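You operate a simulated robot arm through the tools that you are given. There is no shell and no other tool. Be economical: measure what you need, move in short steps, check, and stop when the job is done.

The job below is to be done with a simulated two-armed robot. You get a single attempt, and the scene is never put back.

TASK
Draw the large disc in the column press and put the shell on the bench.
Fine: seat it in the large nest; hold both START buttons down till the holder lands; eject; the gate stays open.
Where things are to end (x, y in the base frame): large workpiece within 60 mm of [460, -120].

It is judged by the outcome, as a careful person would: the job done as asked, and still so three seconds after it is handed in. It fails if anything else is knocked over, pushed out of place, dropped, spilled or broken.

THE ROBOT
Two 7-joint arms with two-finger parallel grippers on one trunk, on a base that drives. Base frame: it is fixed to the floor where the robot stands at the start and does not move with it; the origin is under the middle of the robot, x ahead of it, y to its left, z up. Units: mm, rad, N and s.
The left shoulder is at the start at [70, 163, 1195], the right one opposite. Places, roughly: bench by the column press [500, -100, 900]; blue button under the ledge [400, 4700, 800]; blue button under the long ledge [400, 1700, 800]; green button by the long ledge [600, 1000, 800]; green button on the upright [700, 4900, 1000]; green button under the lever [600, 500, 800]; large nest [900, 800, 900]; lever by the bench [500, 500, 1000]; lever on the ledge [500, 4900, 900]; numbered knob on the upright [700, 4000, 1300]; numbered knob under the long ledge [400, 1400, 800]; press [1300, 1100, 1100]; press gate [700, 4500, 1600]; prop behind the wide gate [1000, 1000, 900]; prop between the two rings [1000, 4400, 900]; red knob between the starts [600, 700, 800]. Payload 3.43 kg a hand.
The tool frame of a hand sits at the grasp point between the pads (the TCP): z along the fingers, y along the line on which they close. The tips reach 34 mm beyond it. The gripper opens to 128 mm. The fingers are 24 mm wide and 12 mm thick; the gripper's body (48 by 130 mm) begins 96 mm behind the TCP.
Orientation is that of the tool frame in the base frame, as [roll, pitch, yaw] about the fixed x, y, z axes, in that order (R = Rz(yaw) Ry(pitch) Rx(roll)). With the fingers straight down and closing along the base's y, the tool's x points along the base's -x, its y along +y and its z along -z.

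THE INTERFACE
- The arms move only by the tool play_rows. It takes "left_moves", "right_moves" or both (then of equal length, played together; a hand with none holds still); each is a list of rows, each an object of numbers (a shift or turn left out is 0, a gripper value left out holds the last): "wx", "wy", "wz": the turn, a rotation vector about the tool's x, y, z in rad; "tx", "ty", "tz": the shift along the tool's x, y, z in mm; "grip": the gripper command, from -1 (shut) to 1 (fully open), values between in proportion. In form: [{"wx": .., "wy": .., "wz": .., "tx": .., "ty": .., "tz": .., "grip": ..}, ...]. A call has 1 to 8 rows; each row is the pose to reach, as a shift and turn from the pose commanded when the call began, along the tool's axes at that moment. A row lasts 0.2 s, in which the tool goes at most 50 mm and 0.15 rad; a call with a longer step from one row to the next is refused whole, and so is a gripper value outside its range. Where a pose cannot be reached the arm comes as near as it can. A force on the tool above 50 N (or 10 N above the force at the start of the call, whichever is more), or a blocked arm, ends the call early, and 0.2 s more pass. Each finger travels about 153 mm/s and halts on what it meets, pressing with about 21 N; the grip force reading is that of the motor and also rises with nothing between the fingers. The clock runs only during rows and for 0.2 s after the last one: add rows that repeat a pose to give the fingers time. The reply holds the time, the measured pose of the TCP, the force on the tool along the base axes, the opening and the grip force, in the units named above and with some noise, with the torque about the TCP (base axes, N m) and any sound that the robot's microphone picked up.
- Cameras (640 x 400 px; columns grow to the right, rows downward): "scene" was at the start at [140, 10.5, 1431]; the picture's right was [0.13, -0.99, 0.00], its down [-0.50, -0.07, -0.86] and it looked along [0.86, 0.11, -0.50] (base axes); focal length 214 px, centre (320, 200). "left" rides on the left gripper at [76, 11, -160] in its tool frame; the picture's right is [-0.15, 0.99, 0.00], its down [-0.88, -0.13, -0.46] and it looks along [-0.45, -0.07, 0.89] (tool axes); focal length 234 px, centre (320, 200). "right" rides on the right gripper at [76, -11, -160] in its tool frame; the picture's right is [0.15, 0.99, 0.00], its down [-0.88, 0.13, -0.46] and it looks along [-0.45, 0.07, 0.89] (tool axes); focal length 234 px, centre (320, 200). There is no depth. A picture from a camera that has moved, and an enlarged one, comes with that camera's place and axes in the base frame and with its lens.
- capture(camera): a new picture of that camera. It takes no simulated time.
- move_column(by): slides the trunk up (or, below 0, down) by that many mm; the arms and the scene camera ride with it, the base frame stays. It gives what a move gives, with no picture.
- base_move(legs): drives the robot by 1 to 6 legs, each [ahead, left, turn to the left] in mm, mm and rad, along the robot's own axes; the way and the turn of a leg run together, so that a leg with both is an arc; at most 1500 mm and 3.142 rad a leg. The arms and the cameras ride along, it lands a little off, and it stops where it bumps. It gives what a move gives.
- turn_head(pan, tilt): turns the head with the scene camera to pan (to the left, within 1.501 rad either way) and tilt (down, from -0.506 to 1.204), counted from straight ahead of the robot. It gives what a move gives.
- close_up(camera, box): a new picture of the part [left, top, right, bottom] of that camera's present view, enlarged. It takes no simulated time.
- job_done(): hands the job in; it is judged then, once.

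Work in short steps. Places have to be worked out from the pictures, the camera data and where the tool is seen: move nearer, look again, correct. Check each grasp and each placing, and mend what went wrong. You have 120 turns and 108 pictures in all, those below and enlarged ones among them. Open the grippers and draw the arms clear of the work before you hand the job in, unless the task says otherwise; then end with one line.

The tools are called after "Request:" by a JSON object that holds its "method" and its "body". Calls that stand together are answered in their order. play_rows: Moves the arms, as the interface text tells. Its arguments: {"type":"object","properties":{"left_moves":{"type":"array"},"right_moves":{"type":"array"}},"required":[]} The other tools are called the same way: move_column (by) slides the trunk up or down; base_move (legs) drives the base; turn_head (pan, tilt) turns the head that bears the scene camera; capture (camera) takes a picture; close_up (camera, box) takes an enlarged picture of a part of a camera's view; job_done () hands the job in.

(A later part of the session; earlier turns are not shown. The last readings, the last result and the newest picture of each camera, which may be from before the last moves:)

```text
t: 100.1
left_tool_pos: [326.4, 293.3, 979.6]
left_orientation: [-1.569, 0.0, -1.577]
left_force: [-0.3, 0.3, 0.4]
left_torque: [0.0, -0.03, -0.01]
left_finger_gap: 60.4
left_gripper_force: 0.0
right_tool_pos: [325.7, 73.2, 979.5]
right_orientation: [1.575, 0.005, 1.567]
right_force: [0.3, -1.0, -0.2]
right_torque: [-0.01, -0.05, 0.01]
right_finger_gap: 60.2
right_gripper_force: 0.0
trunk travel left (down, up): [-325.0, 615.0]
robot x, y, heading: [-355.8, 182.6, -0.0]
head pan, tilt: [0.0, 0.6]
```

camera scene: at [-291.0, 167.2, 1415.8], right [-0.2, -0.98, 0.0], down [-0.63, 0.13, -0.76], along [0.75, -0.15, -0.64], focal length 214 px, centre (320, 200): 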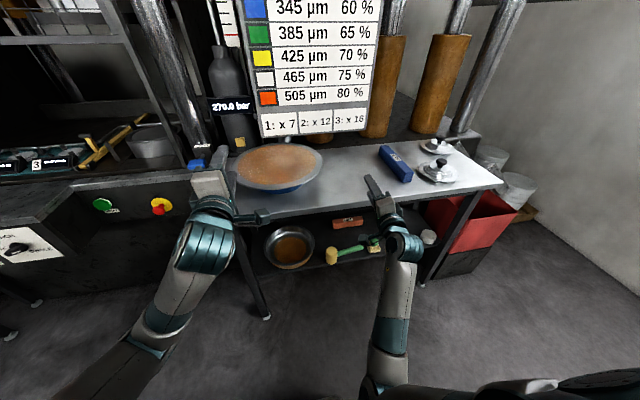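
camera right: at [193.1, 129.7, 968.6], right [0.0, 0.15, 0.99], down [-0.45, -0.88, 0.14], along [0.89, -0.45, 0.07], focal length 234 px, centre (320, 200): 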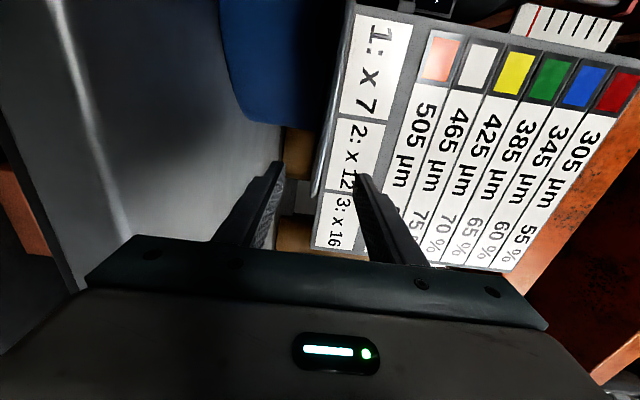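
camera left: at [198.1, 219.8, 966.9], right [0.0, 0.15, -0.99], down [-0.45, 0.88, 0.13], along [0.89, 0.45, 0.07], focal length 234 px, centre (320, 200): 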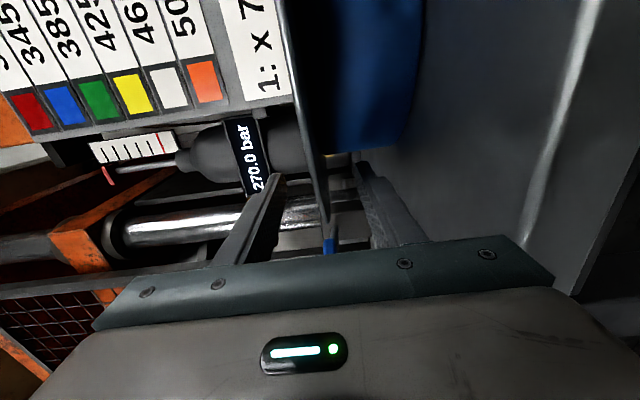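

Both at x≈326 and z≈980. I advance 33 mm and check the reading before closing.

Request:
{"method": "play_rows", "body": {"left_moves": [{"tz": 17, "tx": -3}, {"tz": 33, "tx": -5}, {"tz": 33, "tx": -5}], "right_moves": [{"tz": 17}, {"tz": 33}, {"tz": 33}]}}

Request:
{"method": "capture", "body": {"camera": "right"}}

```text
t: 100.9
left_tool_pos: [358.2, 300.6, 981.9]
left_orientation: [-1.567, 0.001, -1.577]
left_force: [0.0, -0.3, -0.4]
left_torque: [-0.02, 0.01, 0.01]
left_finger_gap: 59.8
left_gripper_force: 0.0
right_tool_pos: [359.4, 70.4, 982.0]
right_orientation: [1.572, 0.006, 1.571]
right_force: [0.2, 0.2, -0.1]
right_torque: [-0.02, 0.01, 0.01]
right_finger_gap: 60.1
right_gripper_force: 0.1
trunk travel left (down, up): [-325.0, 615.0]
robot x, y, heading: [-354.5, 187.8, 0.004]
head pan, tilt: [0.0, 0.6]
```

```text
59 pictures are left
camera right: at [199.8, 146.7, 969.0], right [0.0, 0.15, 0.99], down [-0.46, -0.88, 0.14], along [0.89, -0.45, 0.07], focal length 234 px, centre (320, 200)
```

right: 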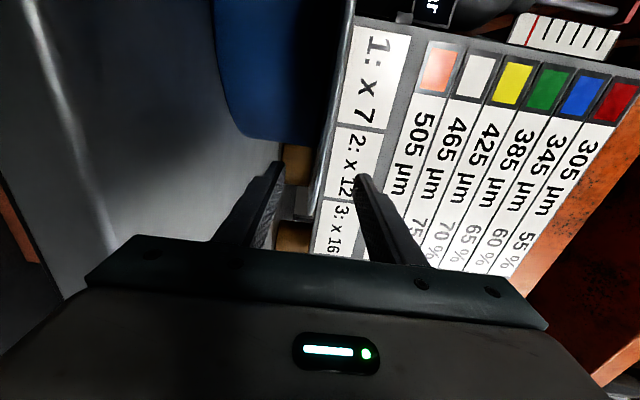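

The rim lies well between the right fingers too. Close both grippers.

Request:
{"method": "play_rows", "body": {"left_moves": [{"grip": -0.6}, {"grip": -0.85}, {"grip": -1}, {"grip": -1}, {"grip": -1}], "right_moves": [{"grip": -0.6}, {"grip": -0.85}, {"grip": -1}, {"grip": -1}, {"grip": -1}]}}

Request:
{"method": "capture", "body": {"camera": "left"}}

Request:
{"method": "capture", "body": {"camera": "right"}}

```text
t: 102.1
left_tool_pos: [359.0, 301.5, 981.4]
left_orientation: [-1.569, 0.0, -1.578]
left_force: [-0.4, 0.6, 0.6]
left_torque: [-0.23, 0.89, -0.07]
left_finger_gap: 3.7
left_gripper_force: 21.1
right_tool_pos: [359.6, 70.5, 980.7]
right_orientation: [1.575, 0.005, 1.57]
right_force: [0.9, -0.5, 0.3]
right_torque: [0.21, -0.31, -0.07]
right_finger_gap: 4.1
right_gripper_force: 21.2
trunk travel left (down, up): [-325.0, 615.0]
robot x, y, heading: [-359.3, 182.8, 0.002]
head pan, tilt: [0.0, 0.6]
```

```text
58 pictures are left
camera left: at [198.0, 225.7, 969.5], right [0.0, 0.15, -0.99], down [-0.45, 0.88, 0.13], along [0.89, 0.44, 0.07], focal length 234 px, centre (320, 200)
```

left: 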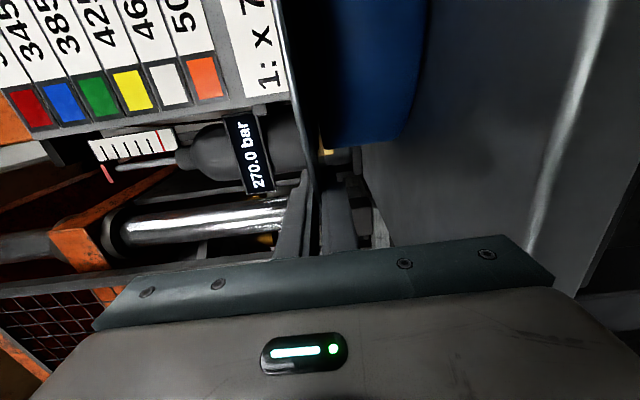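

```text
57 pictures are left
camera right: at [200.1, 146.8, 968.7], right [0.0, 0.15, 0.99], down [-0.46, -0.88, 0.14], along [0.89, -0.45, 0.07], focal length 234 px, centre (320, 200)
```

right: 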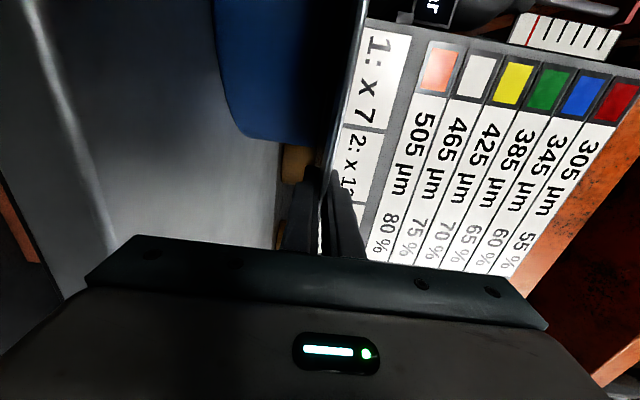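

Both pinch the rim (about 4 mm thick). Lift together by 30 mm and check weight and sag.

Request:
{"method": "play_rows", "body": {"left_moves": [{"ty": -8}, {"ty": -16}, {"ty": -24}, {"ty": -30}, {"ty": -30}], "right_moves": [{"ty": 8}, {"ty": 16}, {"ty": 24}, {"ty": 30}, {"ty": 30}]}}

Request:
{"method": "capture", "body": {"camera": "left"}}

Request:
{"method": "turn_head", "body": {"pan": 0, "tilt": 0.2}}

Request:
{"method": "capture", "body": {"camera": "scene"}}

```text
t: 103.3
left_tool_pos: [358.9, 300.7, 1009.6]
left_orientation: [-1.569, 0.001, -1.579]
left_force: [-5.3, -2.0, -4.7]
left_torque: [0.09, 0.53, -0.58]
left_finger_gap: 3.8
left_gripper_force: 20.9
right_tool_pos: [358.3, 71.5, 1009.9]
right_orientation: [1.573, 0.006, 1.571]
right_force: [4.9, 3.6, 0.5]
right_torque: [0.46, 0.01, -0.58]
right_finger_gap: 4.1
right_gripper_force: 20.8
trunk travel left (down, up): [-325.0, 615.0]
robot x, y, heading: [-355.9, 183.3, 0.001]
head pan, tilt: [0.0, 0.6]
```

```text
56 pictures are left
camera left: at [198.1, 225.8, 998.8], right [0.0, 0.15, -0.99], down [-0.45, 0.88, 0.13], along [0.89, 0.44, 0.07], focal length 234 px, centre (320, 200)
```

left: 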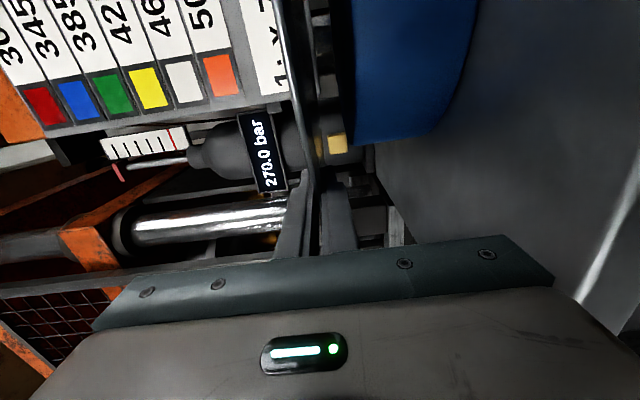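

```text
t: 104.2
left_tool_pos: [359.1, 300.2, 1008.9]
left_orientation: [-1.569, 0.0, -1.578]
left_force: [-3.0, -2.7, -4.7]
left_torque: [0.15, 0.62, -0.4]
left_finger_gap: 4.0
left_gripper_force: 21.3
right_tool_pos: [357.9, 70.6, 1009.7]
right_orientation: [1.571, 0.006, 1.57]
right_force: [4.0, 3.7, -0.2]
right_torque: [0.47, 0.03, -0.45]
right_finger_gap: 4.0
right_gripper_force: 21.4
trunk travel left (down, up): [-325.0, 615.0]
robot x, y, heading: [-358.7, 184.9, 0.002]
head pan, tilt: [0.0, 0.201]
```

```text
55 pictures are left
camera scene: at [-212.2, 184.4, 1111.0], right [0.0, -1.0, 0.0], down [-0.2, 0.0, -0.98], along [0.98, 0.0, -0.2], focal length 214 px, centre (320, 200)
```

scene: 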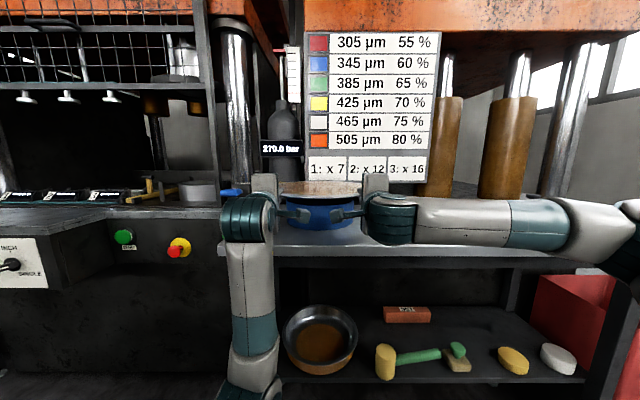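

The disc comes up level and light. I raise the trunk 120 mm, back off, and drive left to stand before the nest.

Request:
{"method": "move_column", "body": {"by": 120}}

Request:
{"method": "base_move", "body": {"legs": [[-120, 0, 0], [0, 600, 0]]}}

Request:
{"method": "turn_head", "body": {"pan": 0, "tilt": 0.25}}

Request:
{"method": "capture", "body": {"camera": "scene"}}

```text
t: 105.7
left_tool_pos: [358.8, 301.2, 1130.7]
left_orientation: [-1.569, 0.0, -1.578]
left_force: [-0.4, -3.8, -4.7]
left_torque: [0.18, 0.55, -0.12]
left_finger_gap: 3.7
left_gripper_force: 20.9
right_tool_pos: [357.5, 71.3, 1128.3]
right_orientation: [1.574, 0.007, 1.571]
right_force: [1.0, 4.2, 0.5]
right_torque: [0.43, 0.01, -0.01]
right_finger_gap: 3.9
right_gripper_force: 21.0
trunk travel left (down, up): [-445.0, 495.0]
robot x, y, heading: [-353.8, 185.7, 0.002]
head pan, tilt: [0.0, 0.201]
```

```text
t: 109.9
left_tool_pos: [235.9, 909.9, 1130.1]
left_orientation: [-1.57, -0.001, -1.574]
left_force: [2.4, -4.0, -6.0]
left_torque: [0.16, 0.61, 0.23]
left_finger_gap: 3.8
left_gripper_force: 21.0
right_tool_pos: [237.5, 679.6, 1129.3]
right_orientation: [1.574, 0.004, 1.577]
right_force: [-2.0, 5.0, -0.4]
right_torque: [0.48, 0.0, 0.25]
right_finger_gap: 3.9
right_gripper_force: 20.7
trunk travel left (down, up): [-445.0, 495.0]
robot x, y, heading: [-474.1, 789.4, 0.01]
head pan, tilt: [0.0, 0.201]
```

```text
t: 110.5
left_tool_pos: [237.6, 907.1, 1129.9]
left_orientation: [-1.569, 0.001, -1.573]
left_force: [-2.7, -1.4, -4.4]
left_torque: [0.02, 0.56, -0.27]
left_finger_gap: 4.1
left_gripper_force: 21.0
right_tool_pos: [237.3, 678.8, 1129.0]
right_orientation: [1.574, 0.005, 1.577]
right_force: [1.1, 1.6, -1.0]
right_torque: [0.46, 0.08, -0.32]
right_finger_gap: 3.9
right_gripper_force: 20.8
trunk travel left (down, up): [-445.0, 495.0]
robot x, y, heading: [-479.7, 792.9, 0.006]
head pan, tilt: [0.0, 0.25]
```

```text
54 pictures are left
camera scene: at [-333.5, 789.2, 1226.5], right [0.01, -1.0, 0.0], down [-0.25, 0.0, -0.97], along [0.97, 0.01, -0.25], focal length 214 px, centre (320, 200)
```

scene: 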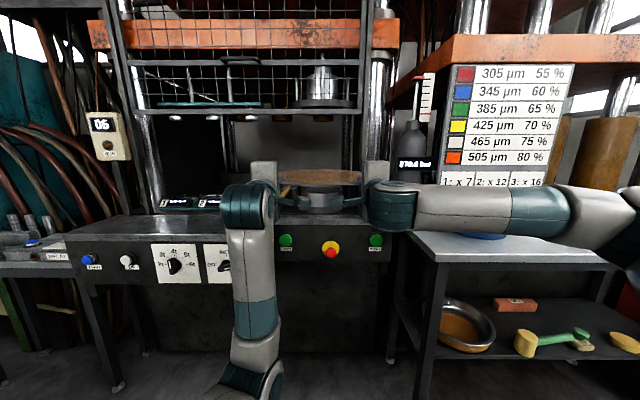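

The nest is visible below the carried disc. I zoom to measure the nest and posts.

Request:
{"method": "close_up", "body": {"camera": "scene", "box": [260, 150, 400, 238]}}

Request:
{"method": "capture", "body": {"camera": "left"}}

Request:
{"method": "capture", "body": {"camera": "right"}}

```text
4.55 times, centred on (330, 194) of scene
camera zoom: at [-333.5, 789.2, 1226.5], right [0.01, -1.0, 0.0], down [-0.25, 0.0, -0.97], along [0.97, 0.01, -0.25], focal length 975 px, centre (274, 227)
```

zoom: 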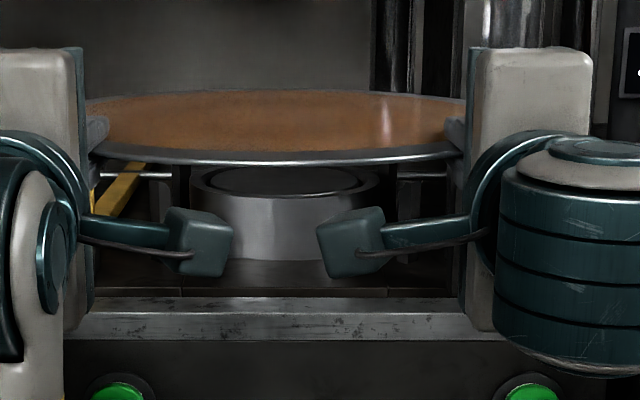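

```text
52 pictures are left
camera left: at [76.4, 832.8, 1118.6], right [0.0, 0.15, -0.99], down [-0.45, 0.88, 0.13], along [0.89, 0.45, 0.07], focal length 234 px, centre (320, 200)
```

left: 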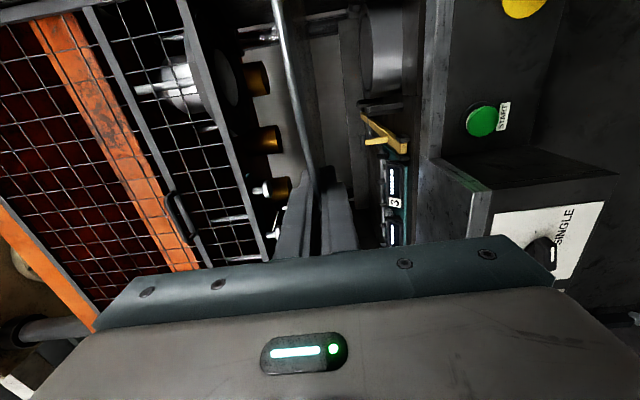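

```text
51 pictures are left
camera right: at [77.7, 753.7, 1117.0], right [0.0, 0.15, 0.99], down [-0.45, -0.88, 0.14], along [0.89, -0.45, 0.07], focal length 234 px, centre (320, 200)
```

right: 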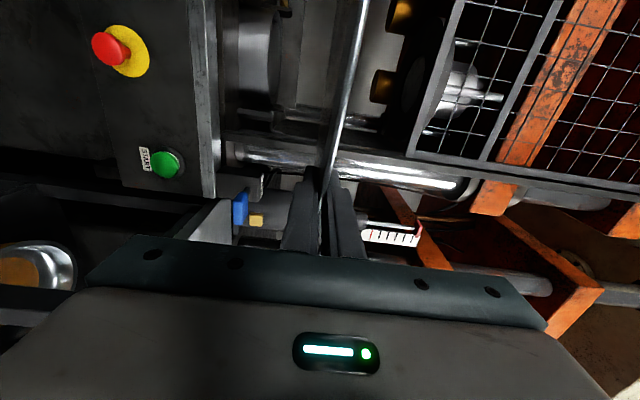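

Nest judged at about [912,787,966]; the disc centre is now near [368,795]. I drive in 440 mm at travel height and look.

Request:
{"method": "base_move", "body": {"legs": [[440, -6, 0]]}}

Request:
{"method": "turn_head", "body": {"pan": 0, "tilt": 0.5}}

Request:
{"method": "capture", "body": {"camera": "scene"}}

Request:
{"method": "capture", "body": {"camera": "left"}}

Request:
{"method": "capture", "body": {"camera": "right"}}

```text
t: 113.3
left_tool_pos: [697.8, 897.2, 1129.2]
left_orientation: [-1.568, -0.001, -1.58]
left_force: [-0.3, -0.5, -4.8]
left_torque: [0.16, 0.56, 0.03]
left_finger_gap: 4.1
left_gripper_force: 20.9
right_tool_pos: [696.6, 666.7, 1129.5]
right_orientation: [1.573, 0.007, 1.567]
right_force: [0.8, 0.8, -0.3]
right_torque: [0.48, 0.03, -0.12]
right_finger_gap: 4.0
right_gripper_force: 21.3
trunk travel left (down, up): [-445.0, 495.0]
robot x, y, heading: [-18.0, 786.7, -0.005]
head pan, tilt: [0.0, 0.25]
```

```text
t: 114.0
left_tool_pos: [698.6, 899.1, 1129.8]
left_orientation: [-1.57, -0.002, -1.58]
left_force: [-2.8, -0.7, -4.1]
left_torque: [0.03, 0.52, -0.31]
left_finger_gap: 4.0
left_gripper_force: 20.9
right_tool_pos: [694.8, 667.0, 1129.3]
right_orientation: [1.574, 0.005, 1.566]
right_force: [2.6, 0.7, -0.1]
right_torque: [0.43, 0.05, -0.26]
right_finger_gap: 3.8
right_gripper_force: 21.2
trunk travel left (down, up): [-445.0, 495.0]
robot x, y, heading: [-23.0, 783.2, 0.0]
head pan, tilt: [0.0, 0.499]
```

```text
50 pictures are left
camera scene: at [124.0, 783.1, 1203.5], right [0.0, -1.0, 0.0], down [-0.48, 0.0, -0.88], along [0.88, 0.0, -0.48], focal length 214 px, centre (320, 200)
```

scene: 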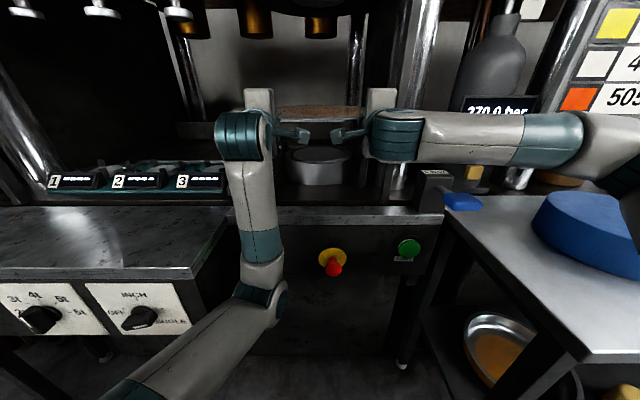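

```text
49 pictures are left
camera left: at [536.8, 822.8, 1118.7], right [0.0, 0.15, -0.99], down [-0.45, 0.89, 0.13], along [0.9, 0.44, 0.07], focal length 234 px, centre (320, 200)
```

left: 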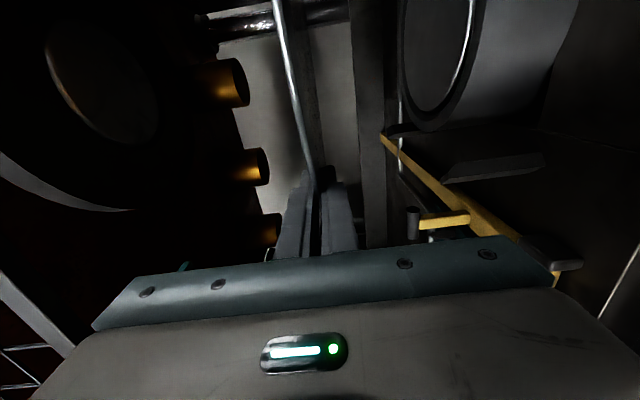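

```text
48 pictures are left
camera right: at [537.2, 743.6, 1117.1], right [0.0, 0.15, 0.99], down [-0.46, -0.88, 0.14], along [0.89, -0.45, 0.07], focal length 234 px, centre (320, 200)
```

right: 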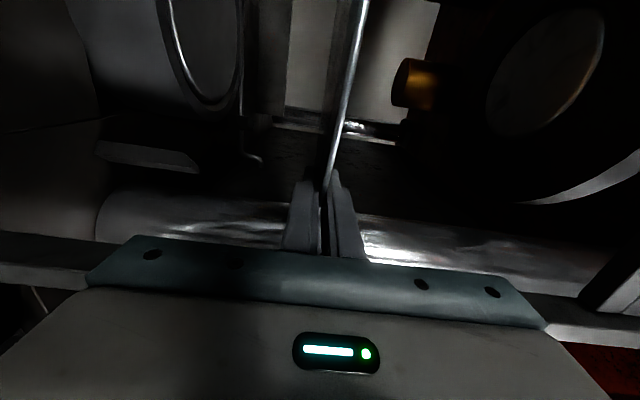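

Posts measured: front ones at about y=642 and 933, tops at z≈995, centre y≈787.5. The right finger would pass the front-right post very tightly, so I ease the right grip a hair, slide it 12 mm inward along the rim, and re-grip; then the same with the left by 6 mm.

Request:
{"method": "play_rows", "body": {"right_moves": [{"grip": -0.91}, {"grip": -0.91}, {"tx": 4, "grip": -0.91}, {"tx": 8}, {"tx": 12}, {"tx": 12, "grip": -1}, {"tx": 12}, {"tx": 12}]}}

Request:
{"method": "play_rows", "body": {"left_moves": [{"grip": -0.91}, {"grip": -0.91}, {"tx": 3}, {"tx": 6}, {"tx": 6, "grip": -1}, {"tx": 6}, {"tx": 6}]}}

Request:
{"method": "close_up", "body": {"camera": "scene", "box": [220, 80, 420, 205]}}

```text
t: 115.8
left_tool_pos: [697.5, 898.1, 1131.3]
left_orientation: [-1.569, 0.0, -1.582]
left_force: [-0.5, 0.9, -3.9]
left_torque: [0.04, 0.52, -0.03]
left_finger_gap: 3.8
left_gripper_force: 21.3
right_tool_pos: [696.5, 667.0, 1129.7]
right_orientation: [1.572, 0.006, 1.565]
right_force: [-0.6, -0.5, -0.4]
right_torque: [0.46, 0.07, 0.03]
right_finger_gap: 3.9
right_gripper_force: 21.6
right hand out of reach, approached as far as the arm can: row 3, 4, 5, 6, 7, 8
trunk travel left (down, up): [-445.0, 495.0]
robot x, y, heading: [-21.0, 781.8, -0.004]
head pan, tilt: [0.0, 0.499]
```

```text
t: 117.5
left_tool_pos: [697.5, 891.5, 1129.3]
left_orientation: [-1.569, 0.0, -1.582]
left_force: [0.1, 4.3, -0.4]
left_torque: [-0.02, 0.69, -0.35]
left_finger_gap: 3.7
left_gripper_force: 20.9
right_tool_pos: [696.7, 666.6, 1130.3]
right_orientation: [1.574, 0.007, 1.566]
right_force: [0.5, -4.9, -0.7]
right_torque: [0.42, -0.07, 0.31]
right_finger_gap: 3.7
right_gripper_force: 21.1
trunk travel left (down, up): [-445.0, 495.0]
robot x, y, heading: [-16.8, 784.1, -0.003]
head pan, tilt: [0.0, 0.499]
```

```text
3.20 times, centred on (320, 142) of scene
camera zoom: at [124.1, 783.1, 1203.4], right [0.0, -1.0, 0.0], down [-0.48, 0.0, -0.88], along [0.88, 0.0, -0.48], focal length 686 px, centre (320, 384)
```

zoom: 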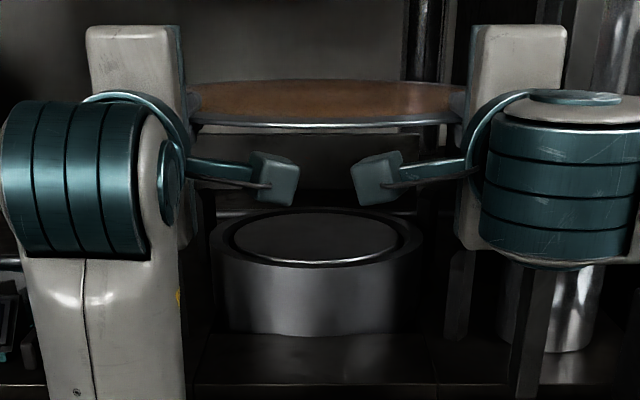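

The right hand is at its far limit. I draw both hands in 80 mm together (disc rigidly with them) to regain reach, then do the right-hand slide.

Request:
{"method": "play_rows", "body": {"left_moves": [{"tz": -15}, {"tz": -30}, {"tz": -45}, {"tz": -60}, {"tz": -75}, {"tz": -80}, {"tz": -80}], "right_moves": [{"tz": -15}, {"tz": -30}, {"tz": -45}, {"tz": -60}, {"tz": -75}, {"tz": -80}, {"tz": -80}]}}

Request:
{"method": "play_rows", "body": {"right_moves": [{"grip": -0.91}, {"grip": -0.91}, {"tx": 4, "grip": -0.91}, {"tx": 8}, {"tx": 12}, {"tx": 12, "grip": -1}, {"tx": 12}, {"tx": 12}]}}

```text
t: 119.0
left_tool_pos: [617.6, 891.7, 1130.2]
left_orientation: [-1.569, 0.001, -1.583]
left_force: [-5.5, -6.6, 0.4]
left_torque: [0.23, 0.63, -0.66]
left_finger_gap: 3.9
left_gripper_force: 21.4
right_tool_pos: [613.7, 665.6, 1129.4]
right_orientation: [1.573, 0.006, 1.567]
right_force: [5.5, 7.0, 1.2]
right_torque: [0.44, -0.07, -0.61]
right_finger_gap: 4.0
right_gripper_force: 20.8
trunk travel left (down, up): [-445.0, 495.0]
robot x, y, heading: [-17.1, 786.6, -0.006]
head pan, tilt: [0.0, 0.499]
```

```text
t: 120.8
left_tool_pos: [618.1, 892.7, 1129.3]
left_orientation: [-1.57, 0.001, -1.582]
left_force: [-0.6, -0.5, -1.0]
left_torque: [-0.17, 0.78, -0.26]
left_finger_gap: 3.9
left_gripper_force: 21.0
right_tool_pos: [614.0, 673.5, 1129.6]
right_orientation: [1.572, 0.006, 1.566]
right_force: [1.6, 0.4, 0.1]
right_torque: [0.4, -0.19, 0.11]
right_finger_gap: 3.8
right_gripper_force: 21.3
right hand out of reach, approached as far as the arm can: row 5, 6, 7, 8
trunk travel left (down, up): [-445.0, 495.0]
robot x, y, heading: [-18.6, 783.7, -0.001]
head pan, tilt: [0.0, 0.499]
```

Good: left 892.7, right 673.5, disc centre about y=786. Now drive in 155 mm at this height.

Request:
{"method": "base_move", "body": {"legs": [[152, 2, 0]]}}

Request:
{"method": "capture", "body": {"camera": "left"}}

Request:
{"method": "capture", "body": {"camera": "right"}}

```text
t: 122.0
left_tool_pos: [704.9, 894.8, 1128.8]
left_orientation: [-1.573, 0.001, -1.579]
left_force: [2.6, 1.8, -0.5]
left_torque: [-0.37, 0.61, 0.08]
left_finger_gap: 3.7
left_gripper_force: 21.1
right_tool_pos: [702.1, 676.4, 1129.9]
right_orientation: [1.574, 0.007, 1.57]
right_force: [0.3, -2.1, -2.8]
right_torque: [0.09, 0.03, 0.22]
right_finger_gap: 3.6
right_gripper_force: 20.5
trunk travel left (down, up): [-445.0, 495.0]
robot x, y, heading: [74.0, 788.3, 0.003]
head pan, tilt: [0.0, 0.499]
heard: click
stopped in leg 1: the robot was blocked; the commanded pose is now the measured one
```

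```text
46 pictures are left
camera left: at [545.1, 820.3, 1118.8], right [0.0, 0.14, -0.99], down [-0.45, 0.88, 0.13], along [0.89, 0.44, 0.06], focal length 234 px, centre (320, 200)
```

left: 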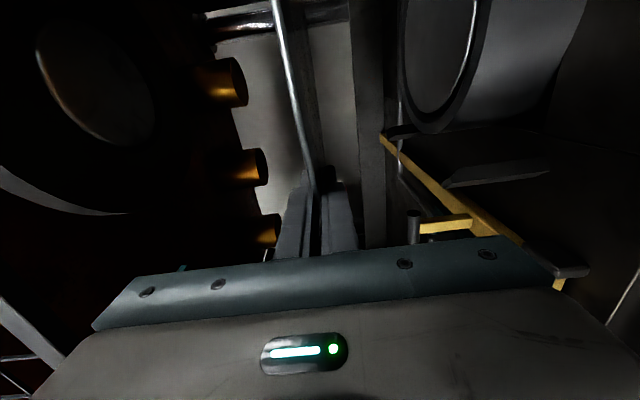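

```text
45 pictures are left
camera right: at [542.6, 752.5, 1117.6], right [0.0, 0.15, 0.99], down [-0.46, -0.88, 0.14], along [0.89, -0.45, 0.07], focal length 234 px, centre (320, 200)
```

right: 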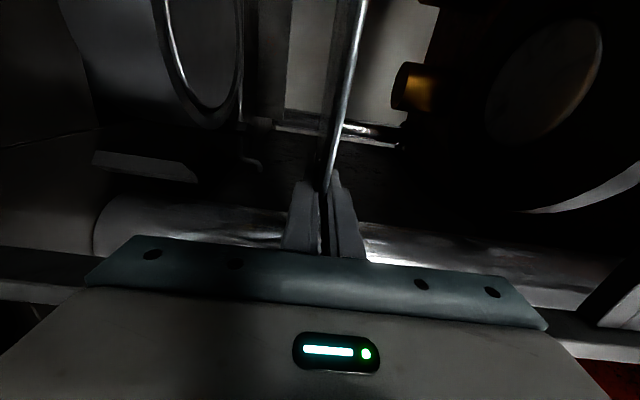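

Blocked with a click: the left elbow probably touched the panel. I back off 60 mm and inspect the panel.

Request:
{"method": "base_move", "body": {"legs": [[-70, 0, 0]]}}

Request:
{"method": "turn_head", "body": {"pan": 0, "tilt": 0.6}}

Request:
{"method": "capture", "body": {"camera": "scene"}}

Request:
{"method": "close_up", "body": {"camera": "scene", "box": [200, 160, 440, 300]}}

```text
t: 123.0
left_tool_pos: [638.2, 897.7, 1127.0]
left_orientation: [-1.575, -0.001, -1.575]
left_force: [-1.9, 0.6, -0.6]
left_torque: [-0.34, 0.67, -0.04]
left_finger_gap: 3.8
left_gripper_force: 21.3
right_tool_pos: [634.1, 678.7, 1129.9]
right_orientation: [1.576, 0.007, 1.572]
right_force: [0.8, 1.0, -4.0]
right_torque: [0.15, -0.07, -0.1]
right_finger_gap: 3.9
right_gripper_force: 21.2
trunk travel left (down, up): [-445.0, 495.0]
robot x, y, heading: [1.8, 786.3, 0.007]
head pan, tilt: [0.0, 0.499]
```

```text
t: 123.7
left_tool_pos: [639.8, 897.4, 1126.2]
left_orientation: [-1.578, -0.001, -1.578]
left_force: [-1.4, -0.7, -1.7]
left_torque: [-0.34, 0.65, -0.09]
left_finger_gap: 3.8
left_gripper_force: 21.2
right_tool_pos: [635.2, 676.9, 1127.4]
right_orientation: [1.578, 0.007, 1.572]
right_force: [0.5, 0.8, -3.7]
right_torque: [0.21, -0.01, -0.13]
right_finger_gap: 3.9
right_gripper_force: 20.9
trunk travel left (down, up): [-445.0, 495.0]
robot x, y, heading: [1.5, 789.6, 0.002]
head pan, tilt: [0.0, 0.6]
```

```text
44 pictures are left
camera scene: at [142.4, 785.0, 1194.3], right [0.0, -1.0, 0.0], down [-0.57, 0.0, -0.82], along [0.82, 0.0, -0.57], focal length 214 px, centre (320, 200)
```

scene: 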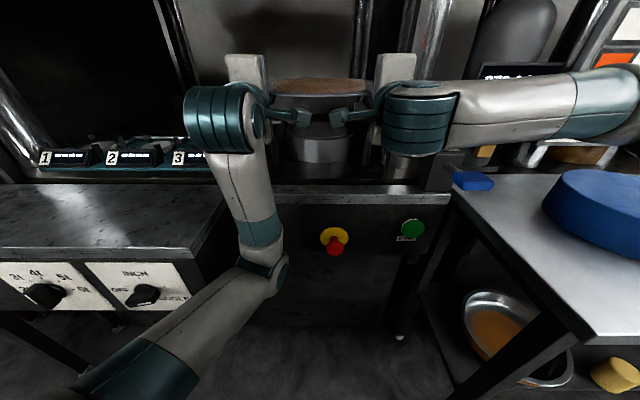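

```text
2.67 times, centred on (320, 230) of scene
camera zoom: at [142.4, 785.0, 1194.3], right [0.0, -1.0, 0.0], down [-0.57, 0.0, -0.82], along [0.82, 0.0, -0.57], focal length 572 px, centre (320, 120)
```

zoom: 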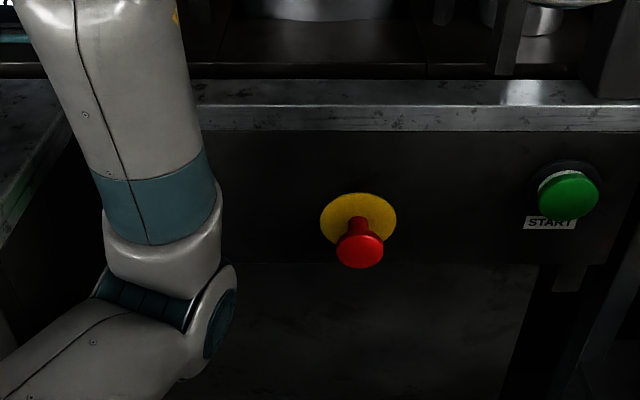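

The panel looks unharmed (E‑stop still out; the elbow likely nudged the sprung START). The elbow limits the base to x≲60, so I extend the hands forward 98 mm together with a small shift right, and later take the base a bit left.

Request:
{"method": "play_rows", "body": {"left_moves": [{"tz": 14, "tx": 2}, {"tz": 28, "tx": 4}, {"tz": 42, "tx": 6}, {"tz": 56, "tx": 8}, {"tz": 70, "tx": 10}, {"tz": 84, "tx": 12}, {"tz": 96, "tx": 14}, {"tz": 96, "tx": 14}], "right_moves": [{"tz": 14, "tx": -2}, {"tz": 28, "tx": -4}, {"tz": 42, "tx": -6}, {"tz": 56, "tx": -8}, {"tz": 70, "tx": -10}, {"tz": 84, "tx": -12}, {"tz": 98, "tx": -14}, {"tz": 98, "tx": -14}]}}

Request:
{"method": "capture", "body": {"camera": "scene"}}

```text
t: 125.5
left_tool_pos: [737.3, 881.8, 1125.6]
left_orientation: [-1.575, -0.002, -1.576]
left_force: [6.3, 0.6, 1.5]
left_torque: [-0.46, 0.66, 0.64]
left_finger_gap: 4.1
left_gripper_force: 21.0
right_tool_pos: [733.1, 663.9, 1128.5]
right_orientation: [1.579, 0.008, 1.573]
right_force: [-5.9, -1.8, -6.6]
right_torque: [-0.42, -0.01, 0.66]
right_finger_gap: 4.0
right_gripper_force: 20.3
trunk travel left (down, up): [-445.0, 495.0]
robot x, y, heading: [5.2, 787.0, 0.001]
head pan, tilt: [0.0, 0.6]
```

```text
42 pictures are left
camera scene: at [141.9, 785.1, 1194.4], right [0.0, -1.0, 0.0], down [-0.57, 0.0, -0.82], along [0.82, 0.0, -0.57], focal length 214 px, centre (320, 200)
```

scene: 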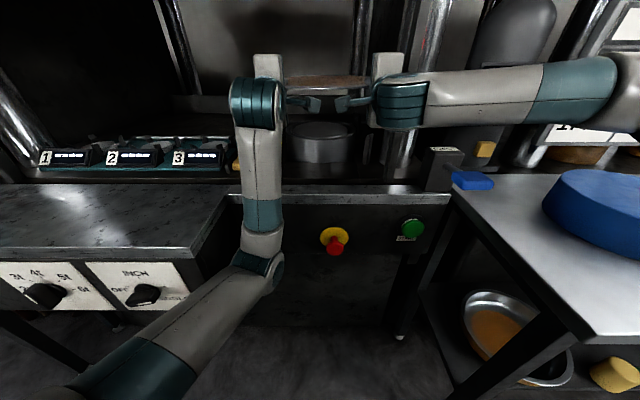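

Both hands tracked. Now base forward 44 mm and left 11 mm.

Request:
{"method": "base_move", "body": {"legs": [[44, 11, 0]]}}

Request:
{"method": "capture", "body": {"camera": "left"}}

Request:
{"method": "capture", "body": {"camera": "right"}}

```text
t: 126.4
left_tool_pos: [780.4, 893.1, 1124.3]
left_orientation: [-1.576, -0.002, -1.578]
left_force: [4.2, -0.1, 0.3]
left_torque: [-0.41, 0.62, 0.25]
left_finger_gap: 4.2
left_gripper_force: 21.1
right_tool_pos: [777.0, 675.5, 1126.5]
right_orientation: [1.58, 0.008, 1.571]
right_force: [-3.1, 0.2, -6.2]
right_torque: [-0.41, -0.04, 0.62]
right_finger_gap: 3.8
right_gripper_force: 20.8
trunk travel left (down, up): [-445.0, 495.0]
robot x, y, heading: [41.7, 800.8, 0.003]
head pan, tilt: [0.0, 0.6]
```

```text
41 pictures are left
camera left: at [620.2, 818.5, 1115.4], right [0.0, 0.14, -0.99], down [-0.45, 0.88, 0.13], along [0.89, 0.45, 0.06], focal length 234 px, centre (320, 200)
```

left: 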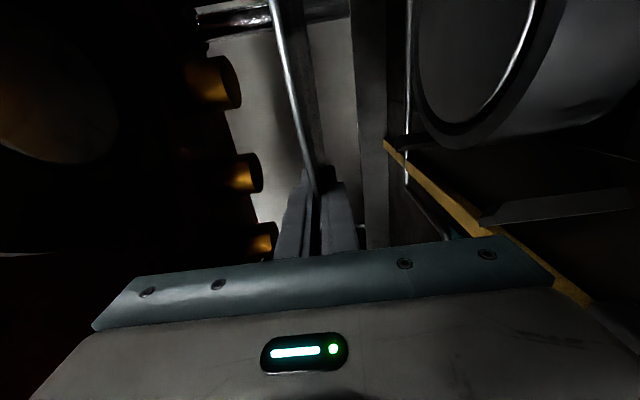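

```text
40 pictures are left
camera right: at [618.2, 750.7, 1115.7], right [0.01, 0.15, 0.99], down [-0.45, -0.88, 0.14], along [0.89, -0.45, 0.06], focal length 234 px, centre (320, 200)
```

right: 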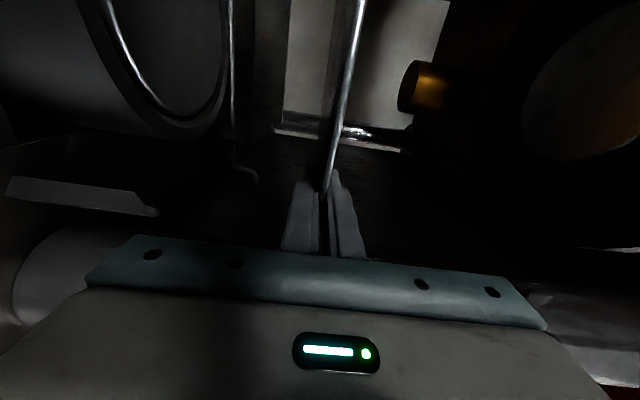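

Post tops triangulate to z≈995, centre y≈789. Disc centre now about [910,787]. I lower the trunk 100 mm (disc to ≈1026, still above the posts) and look again.

Request:
{"method": "move_column", "body": {"by": -100}}

Request:
{"method": "capture", "body": {"camera": "left"}}

Request:
{"method": "turn_head", "body": {"pan": 0, "tilt": 0.2}}

Request:
{"method": "close_up", "body": {"camera": "scene", "box": [230, 140, 410, 252]}}

```text
t: 127.7
left_tool_pos: [779.1, 893.6, 1026.4]
left_orientation: [-1.574, -0.001, -1.578]
left_force: [0.9, 0.5, 1.1]
left_torque: [-0.48, 0.71, 0.11]
left_finger_gap: 4.1
left_gripper_force: 21.3
right_tool_pos: [776.4, 674.8, 1028.0]
right_orientation: [1.578, 0.005, 1.57]
right_force: [-1.1, 0.4, -5.1]
right_torque: [-0.32, -0.07, 0.13]
right_finger_gap: 3.9
right_gripper_force: 21.0
trunk travel left (down, up): [-345.0, 595.0]
robot x, y, heading: [45.3, 797.4, -0.001]
head pan, tilt: [0.0, 0.6]
heard: click
```

```text
39 pictures are left
camera left: at [618.5, 818.2, 1016.3], right [0.0, 0.14, -0.99], down [-0.45, 0.88, 0.13], along [0.89, 0.45, 0.06], focal length 234 px, centre (320, 200)
```

left: 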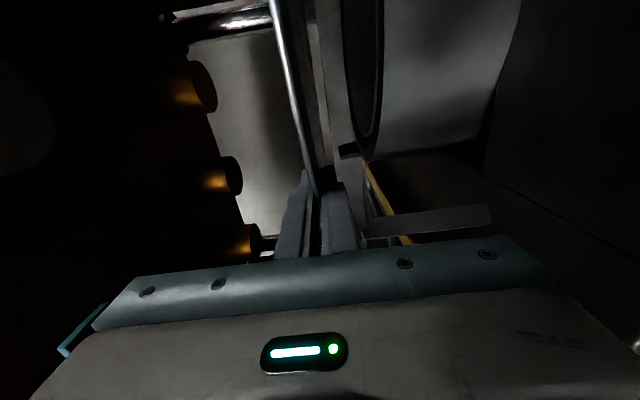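

```text
t: 128.6
left_tool_pos: [778.2, 893.5, 1027.0]
left_orientation: [-1.575, -0.002, -1.578]
left_force: [0.9, -0.2, 0.0]
left_torque: [-0.44, 0.67, -0.01]
left_finger_gap: 4.0
left_gripper_force: 21.0
right_tool_pos: [775.4, 673.8, 1028.4]
right_orientation: [1.578, 0.007, 1.571]
right_force: [-1.6, -0.2, -5.9]
right_torque: [-0.36, -0.07, 0.21]
right_finger_gap: 3.9
right_gripper_force: 21.2
trunk travel left (down, up): [-345.0, 595.0]
robot x, y, heading: [47.4, 795.4, -0.001]
head pan, tilt: [0.0, 0.201]
```

```text
3.56 times, centred on (320, 196) of scene
camera zoom: at [189.2, 795.9, 1131.0], right [0.0, -1.0, 0.0], down [-0.2, 0.0, -0.98], along [0.98, 0.0, -0.2], focal length 763 px, centre (320, 214)
```

zoom: 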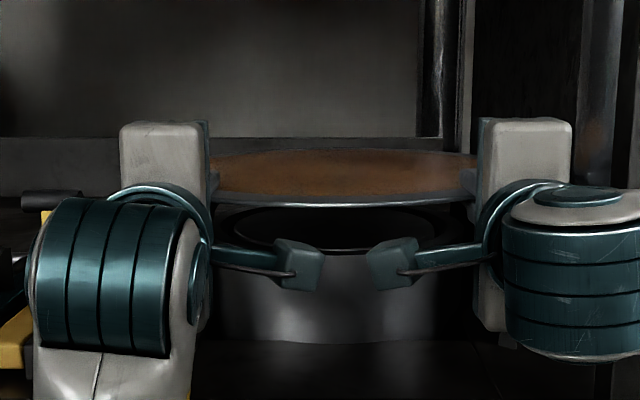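

Nest centre reads y≈788, matching the disc. I lower gently another 35 mm to enter the posts, watching the forces.

Request:
{"method": "move_column", "body": {"by": -36}}

Request:
{"method": "capture", "body": {"camera": "left"}}

Request:
{"method": "capture", "body": {"camera": "right"}}

```text
t: 129.5
left_tool_pos: [770.8, 913.2, 1005.6]
left_orientation: [-1.556, -0.022, -1.579]
left_force: [-0.7, 1.9, 3.8]
left_torque: [-0.66, 0.26, 0.3]
left_finger_gap: 4.7
left_gripper_force: 20.8
right_tool_pos: [765.3, 698.7, 1015.5]
right_orientation: [1.551, 0.032, 1.573]
right_force: [0.2, -12.4, -6.3]
right_torque: [-0.48, 0.37, -0.49]
right_finger_gap: 4.5
right_gripper_force: 20.8
trunk travel left (down, up): [-315.0, 625.0]
robot x, y, heading: [47.8, 802.4, 0.002]
head pan, tilt: [0.0, 0.201]
stopped: the force on the tool passed its limit (the readings are from after the stop); the commanded pose is now the measured one
```

```text
37 pictures are left
camera left: at [610.1, 837.9, 994.0], right [0.02, 0.13, -0.99], down [-0.45, 0.89, 0.1], along [0.89, 0.45, 0.07], focal length 234 px, centre (320, 200)
```

left: 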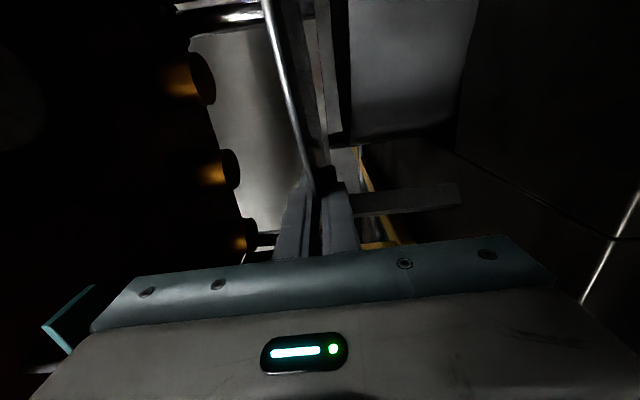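

```text
36 pictures are left
camera right: at [606.1, 774.1, 999.4], right [-0.02, 0.18, 0.98], down [-0.46, -0.88, 0.15], along [0.89, -0.45, 0.1], focal length 234 px, centre (320, 200)
```

right: 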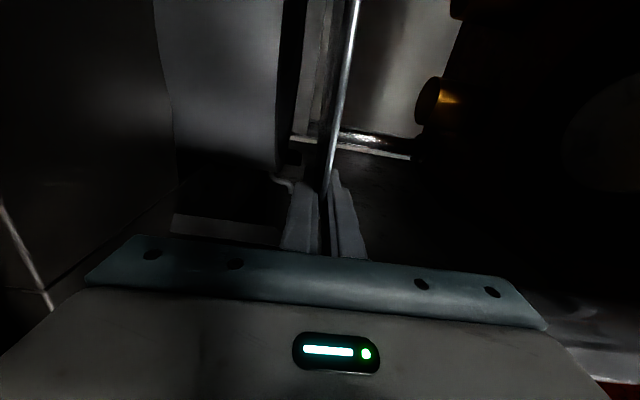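

The hands were pushed sideways: probably the right forearm met the EJECT lever. I go back up and look there.

Request:
{"method": "move_column", "body": {"by": 60}}

Request:
{"method": "turn_head", "body": {"pan": -0.6, "tilt": 0.4}}

Request:
{"method": "capture", "body": {"camera": "scene"}}

```text
t: 130.5
left_tool_pos: [779.8, 892.8, 1059.6]
left_orientation: [-1.566, -0.002, -1.58]
left_force: [0.4, -1.4, 2.3]
left_torque: [-0.5, 0.57, -0.45]
left_finger_gap: 4.4
left_gripper_force: 21.0
right_tool_pos: [775.7, 678.6, 1064.2]
right_orientation: [1.568, 0.009, 1.574]
right_force: [-1.2, 3.5, -7.2]
right_torque: [-0.52, -0.01, 0.72]
right_finger_gap: 3.9
right_gripper_force: 20.6
trunk travel left (down, up): [-375.0, 565.0]
robot x, y, heading: [45.5, 797.9, -0.002]
head pan, tilt: [0.0, 0.201]
heard: click
```

```text
t: 131.5
left_tool_pos: [779.8, 893.7, 1059.5]
left_orientation: [-1.565, -0.003, -1.581]
left_force: [-3.2, -6.7, 2.3]
left_torque: [-0.49, 0.54, -0.43]
left_finger_gap: 4.4
left_gripper_force: 20.5
right_tool_pos: [775.1, 680.3, 1064.4]
right_orientation: [1.567, 0.008, 1.575]
right_force: [4.1, 7.0, -7.6]
right_torque: [-0.5, 0.1, -0.31]
right_finger_gap: 3.9
right_gripper_force: 20.8
trunk travel left (down, up): [-375.0, 565.0]
robot x, y, heading: [48.9, 798.5, 0.004]
head pan, tilt: [-0.6, 0.4]
```

```text
35 pictures are left
camera scene: at [174.3, 746.0, 1142.4], right [-0.56, -0.83, 0.0], down [-0.32, 0.22, -0.92], along [0.76, -0.52, -0.39], focal length 214 px, centre (320, 200)
```

scene: 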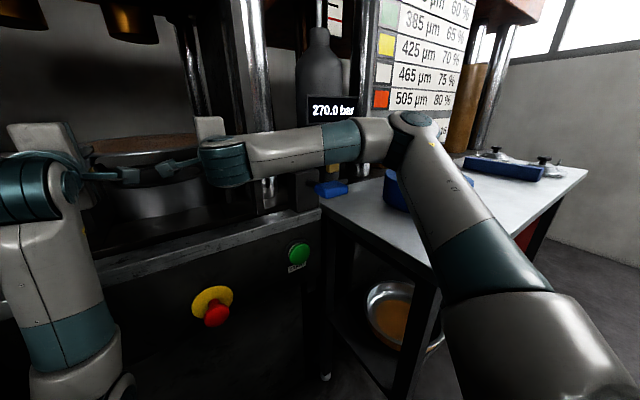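

The right forearm lies right over the EJECT paddle, so the hands can't go straight down to nest height. Plan: pitch the disc far‑edge‑down by 0.16 rad (this lifts the wrists), rest its far side on the ring, then lower the near side by opening the grippers slowly. First the tilt.

Request:
{"method": "play_rows", "body": {"left_moves": [{"wx": -0.03, "ty": -2, "tz": 1}, {"wx": -0.06, "ty": -4, "tz": 2}, {"wx": -0.09, "ty": -5, "tz": 3}, {"wx": -0.12, "ty": -5, "tz": 4}, {"wx": -0.15, "ty": -5, "tz": 4}, {"wx": -0.164, "ty": -5, "tz": 4}, {"wx": -0.164, "ty": -5, "tz": 4}], "right_moves": [{"wx": 0.03, "tz": 2}, {"wx": 0.06, "tz": 4}, {"wx": 0.09, "tz": 6}, {"wx": 0.12, "tz": 8}, {"wx": 0.15, "tz": 8}, {"wx": 0.164, "tz": 8}, {"wx": 0.164, "tz": 8}]}}

Request:
{"method": "turn_head", "body": {"pan": 0, "tilt": 0.2}}

Request:
{"method": "close_up", "body": {"camera": "scene", "box": [200, 110, 440, 260]}}

```text
t: 133.1
left_tool_pos: [785.4, 894.5, 1063.4]
left_orientation: [-1.732, -0.001, -1.583]
left_force: [0.0, -16.6, -1.2]
left_torque: [-0.29, -0.7, -0.11]
left_finger_gap: 4.0
left_gripper_force: 20.8
right_tool_pos: [784.4, 676.5, 1063.2]
right_orientation: [1.72, 0.009, 1.575]
right_force: [-0.3, 16.1, -2.5]
right_torque: [0.32, 1.28, 0.07]
right_finger_gap: 4.1
right_gripper_force: 20.5
trunk travel left (down, up): [-375.0, 565.0]
robot x, y, heading: [45.4, 801.1, 0.007]
head pan, tilt: [-0.6, 0.4]
```

```text
t: 134.1
left_tool_pos: [784.9, 894.1, 1063.8]
left_orientation: [-1.732, -0.003, -1.58]
left_force: [-0.4, -15.3, -2.4]
left_torque: [-0.33, -0.71, -0.07]
left_finger_gap: 4.1
left_gripper_force: 21.1
right_tool_pos: [783.7, 676.7, 1063.8]
right_orientation: [1.718, 0.008, 1.575]
right_force: [-0.2, 15.0, -2.0]
right_torque: [0.28, 1.28, 0.03]
right_finger_gap: 4.3
right_gripper_force: 20.9
trunk travel left (down, up): [-375.0, 565.0]
robot x, y, heading: [48.0, 799.4, 0.002]
head pan, tilt: [0.0, 0.201]
```

```text
2.67 times, centred on (320, 185) of scene
camera zoom: at [191.3, 798.2, 1160.8], right [0.0, -1.0, 0.0], down [-0.2, 0.0, -0.98], along [0.98, 0.0, -0.2], focal length 572 px, centre (320, 240)
```

zoom: 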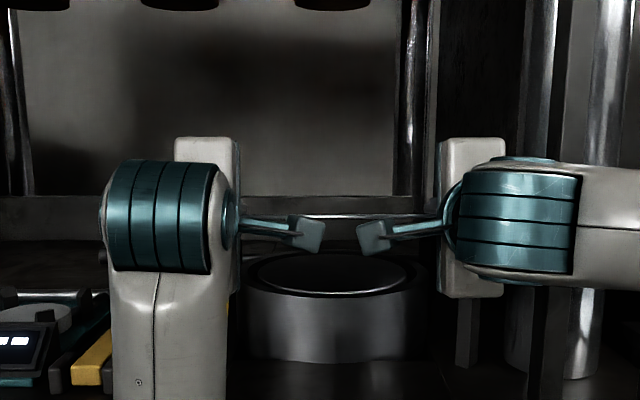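

The disc is now pitched as planned (seen edge-on). Lower the trunk 35 mm, watching the forces.

Request:
{"method": "move_column", "body": {"by": -33}}

Request:
{"method": "turn_head", "body": {"pan": 0, "tilt": 0.4}}

Request:
{"method": "close_up", "body": {"camera": "scene", "box": [200, 70, 440, 220]}}

Request:
{"method": "capture", "body": {"camera": "left"}}

Request:
{"method": "capture", "body": {"camera": "right"}}

```text
t: 134.9
left_tool_pos: [782.9, 898.5, 1031.8]
left_orientation: [-1.729, -0.005, -1.582]
left_force: [-0.6, -13.5, -1.1]
left_torque: [-0.32, -0.67, 0.15]
left_finger_gap: 3.9
left_gripper_force: 21.3
right_tool_pos: [782.3, 681.0, 1035.0]
right_orientation: [1.716, 0.012, 1.574]
right_force: [1.0, 11.5, -3.7]
right_torque: [0.19, 1.24, -0.38]
right_finger_gap: 4.4
right_gripper_force: 21.3
trunk travel left (down, up): [-342.0, 598.0]
robot x, y, heading: [46.1, 798.6, 0.007]
head pan, tilt: [0.0, 0.201]
heard: click
```

```text
t: 135.6
left_tool_pos: [782.9, 899.3, 1032.4]
left_orientation: [-1.728, -0.007, -1.583]
left_force: [-0.6, -11.1, -1.7]
left_torque: [-0.31, -0.68, 0.05]
left_finger_gap: 4.1
left_gripper_force: 21.2
right_tool_pos: [782.0, 681.3, 1033.6]
right_orientation: [1.716, 0.015, 1.573]
right_force: [0.6, 11.1, -3.2]
right_torque: [0.22, 1.3, -0.25]
right_finger_gap: 4.0
right_gripper_force: 20.9
trunk travel left (down, up): [-342.0, 598.0]
robot x, y, heading: [45.8, 794.6, 0.005]
head pan, tilt: [0.0, 0.4]
```

```text
2.67 times, centred on (320, 145) of scene
camera zoom: at [188.5, 802.9, 1110.1], right [0.0, -1.0, 0.0], down [-0.39, -0.01, -0.92], along [0.92, 0.0, -0.39], focal length 572 px, centre (320, 347)
```

zoom: 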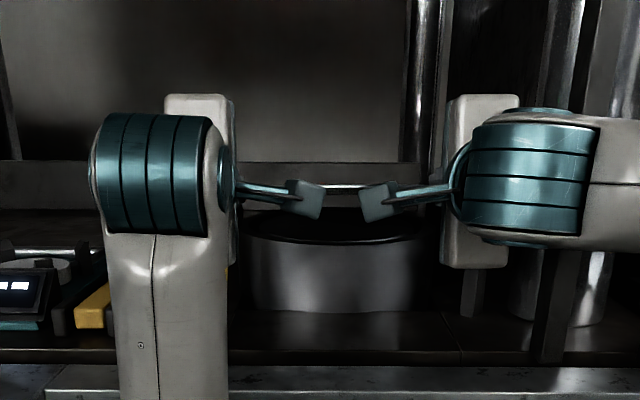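

```text
32 pictures are left
camera left: at [622.3, 823.8, 1046.9], right [-0.15, 0.14, -0.98], down [-0.42, 0.89, 0.19], along [0.89, 0.44, -0.08], focal length 234 px, centre (320, 200)
```

left: 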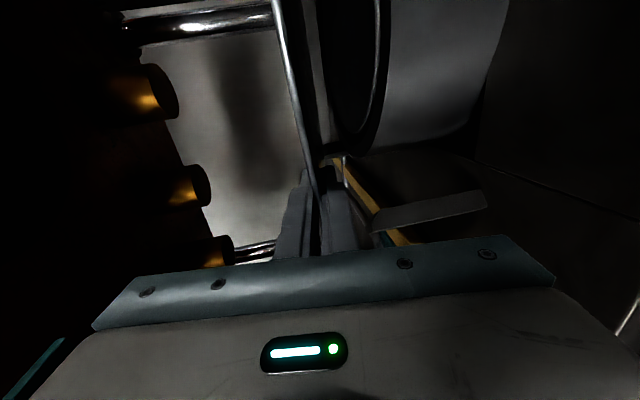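

```text
31 pictures are left
camera right: at [622.9, 756.2, 1043.8], right [0.14, 0.16, 0.98], down [-0.43, -0.88, 0.21], along [0.89, -0.45, -0.06], focal length 234 px, centre (320, 200)
```

right: 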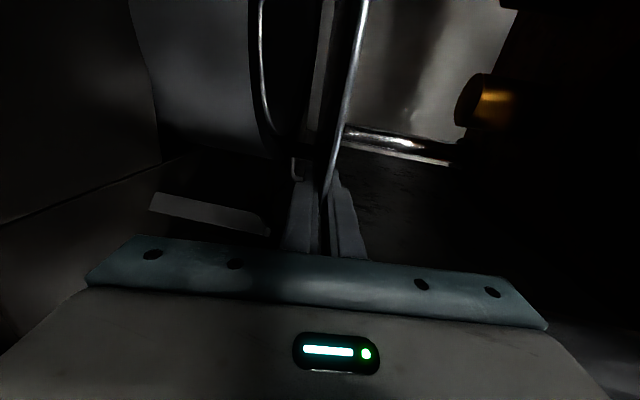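

Contact again occurs at this trunk height (the elbow end of the right forearm rides on the paddle). I raise the trunk 18 mm and instead lower the hands themselves with the arms.

Request:
{"method": "move_column", "body": {"by": 18}}

Request:
{"method": "play_rows", "body": {"left_moves": [{"ty": 5, "tz": 1, "tx": 1}, {"ty": 10, "tz": 2, "tx": 2}, {"ty": 15, "tz": 2.5, "tx": 2}, {"ty": 20, "tz": 3.2, "tx": 2}, {"ty": 25, "tz": 4, "tx": 2}, {"ty": 25, "tz": 4, "tx": 2}], "right_moves": [{"ty": -5, "tz": 1, "tx": 1}, {"ty": -10, "tz": 2, "tx": 2}, {"ty": -15, "tz": 2.5, "tx": 2}, {"ty": -20, "tz": 3.2, "tx": 2}, {"ty": -25, "tz": 4, "tx": 2}, {"ty": -25, "tz": 4, "tx": 2}]}}

```text
t: 136.3
left_tool_pos: [785.0, 893.8, 1047.6]
left_orientation: [-1.732, -0.002, -1.58]
left_force: [1.9, -11.9, -3.8]
left_torque: [-0.18, -0.68, 0.08]
left_finger_gap: 4.1
left_gripper_force: 20.9
right_tool_pos: [783.8, 675.3, 1049.0]
right_orientation: [1.719, 0.009, 1.576]
right_force: [-2.9, 12.7, -1.4]
right_torque: [0.34, 1.28, 0.5]
right_finger_gap: 4.4
right_gripper_force: 21.7
trunk travel left (down, up): [-360.0, 580.0]
robot x, y, heading: [46.9, 797.6, 0.004]
head pan, tilt: [0.0, 0.4]
```

```text
t: 137.7
left_tool_pos: [785.0, 893.3, 1024.2]
left_orientation: [-1.731, -0.002, -1.577]
left_force: [-0.6, 15.1, -4.0]
left_torque: [-0.08, -0.71, 0.13]
left_finger_gap: 3.6
left_gripper_force: 21.1
right_tool_pos: [784.0, 677.1, 1023.4]
right_orientation: [1.718, 0.009, 1.573]
right_force: [0.7, -14.8, -1.7]
right_torque: [0.44, 1.29, -0.16]
right_finger_gap: 4.5
right_gripper_force: 20.7
trunk travel left (down, up): [-360.0, 580.0]
robot x, y, heading: [46.0, 797.1, 0.006]
head pan, tilt: [0.0, 0.4]
```

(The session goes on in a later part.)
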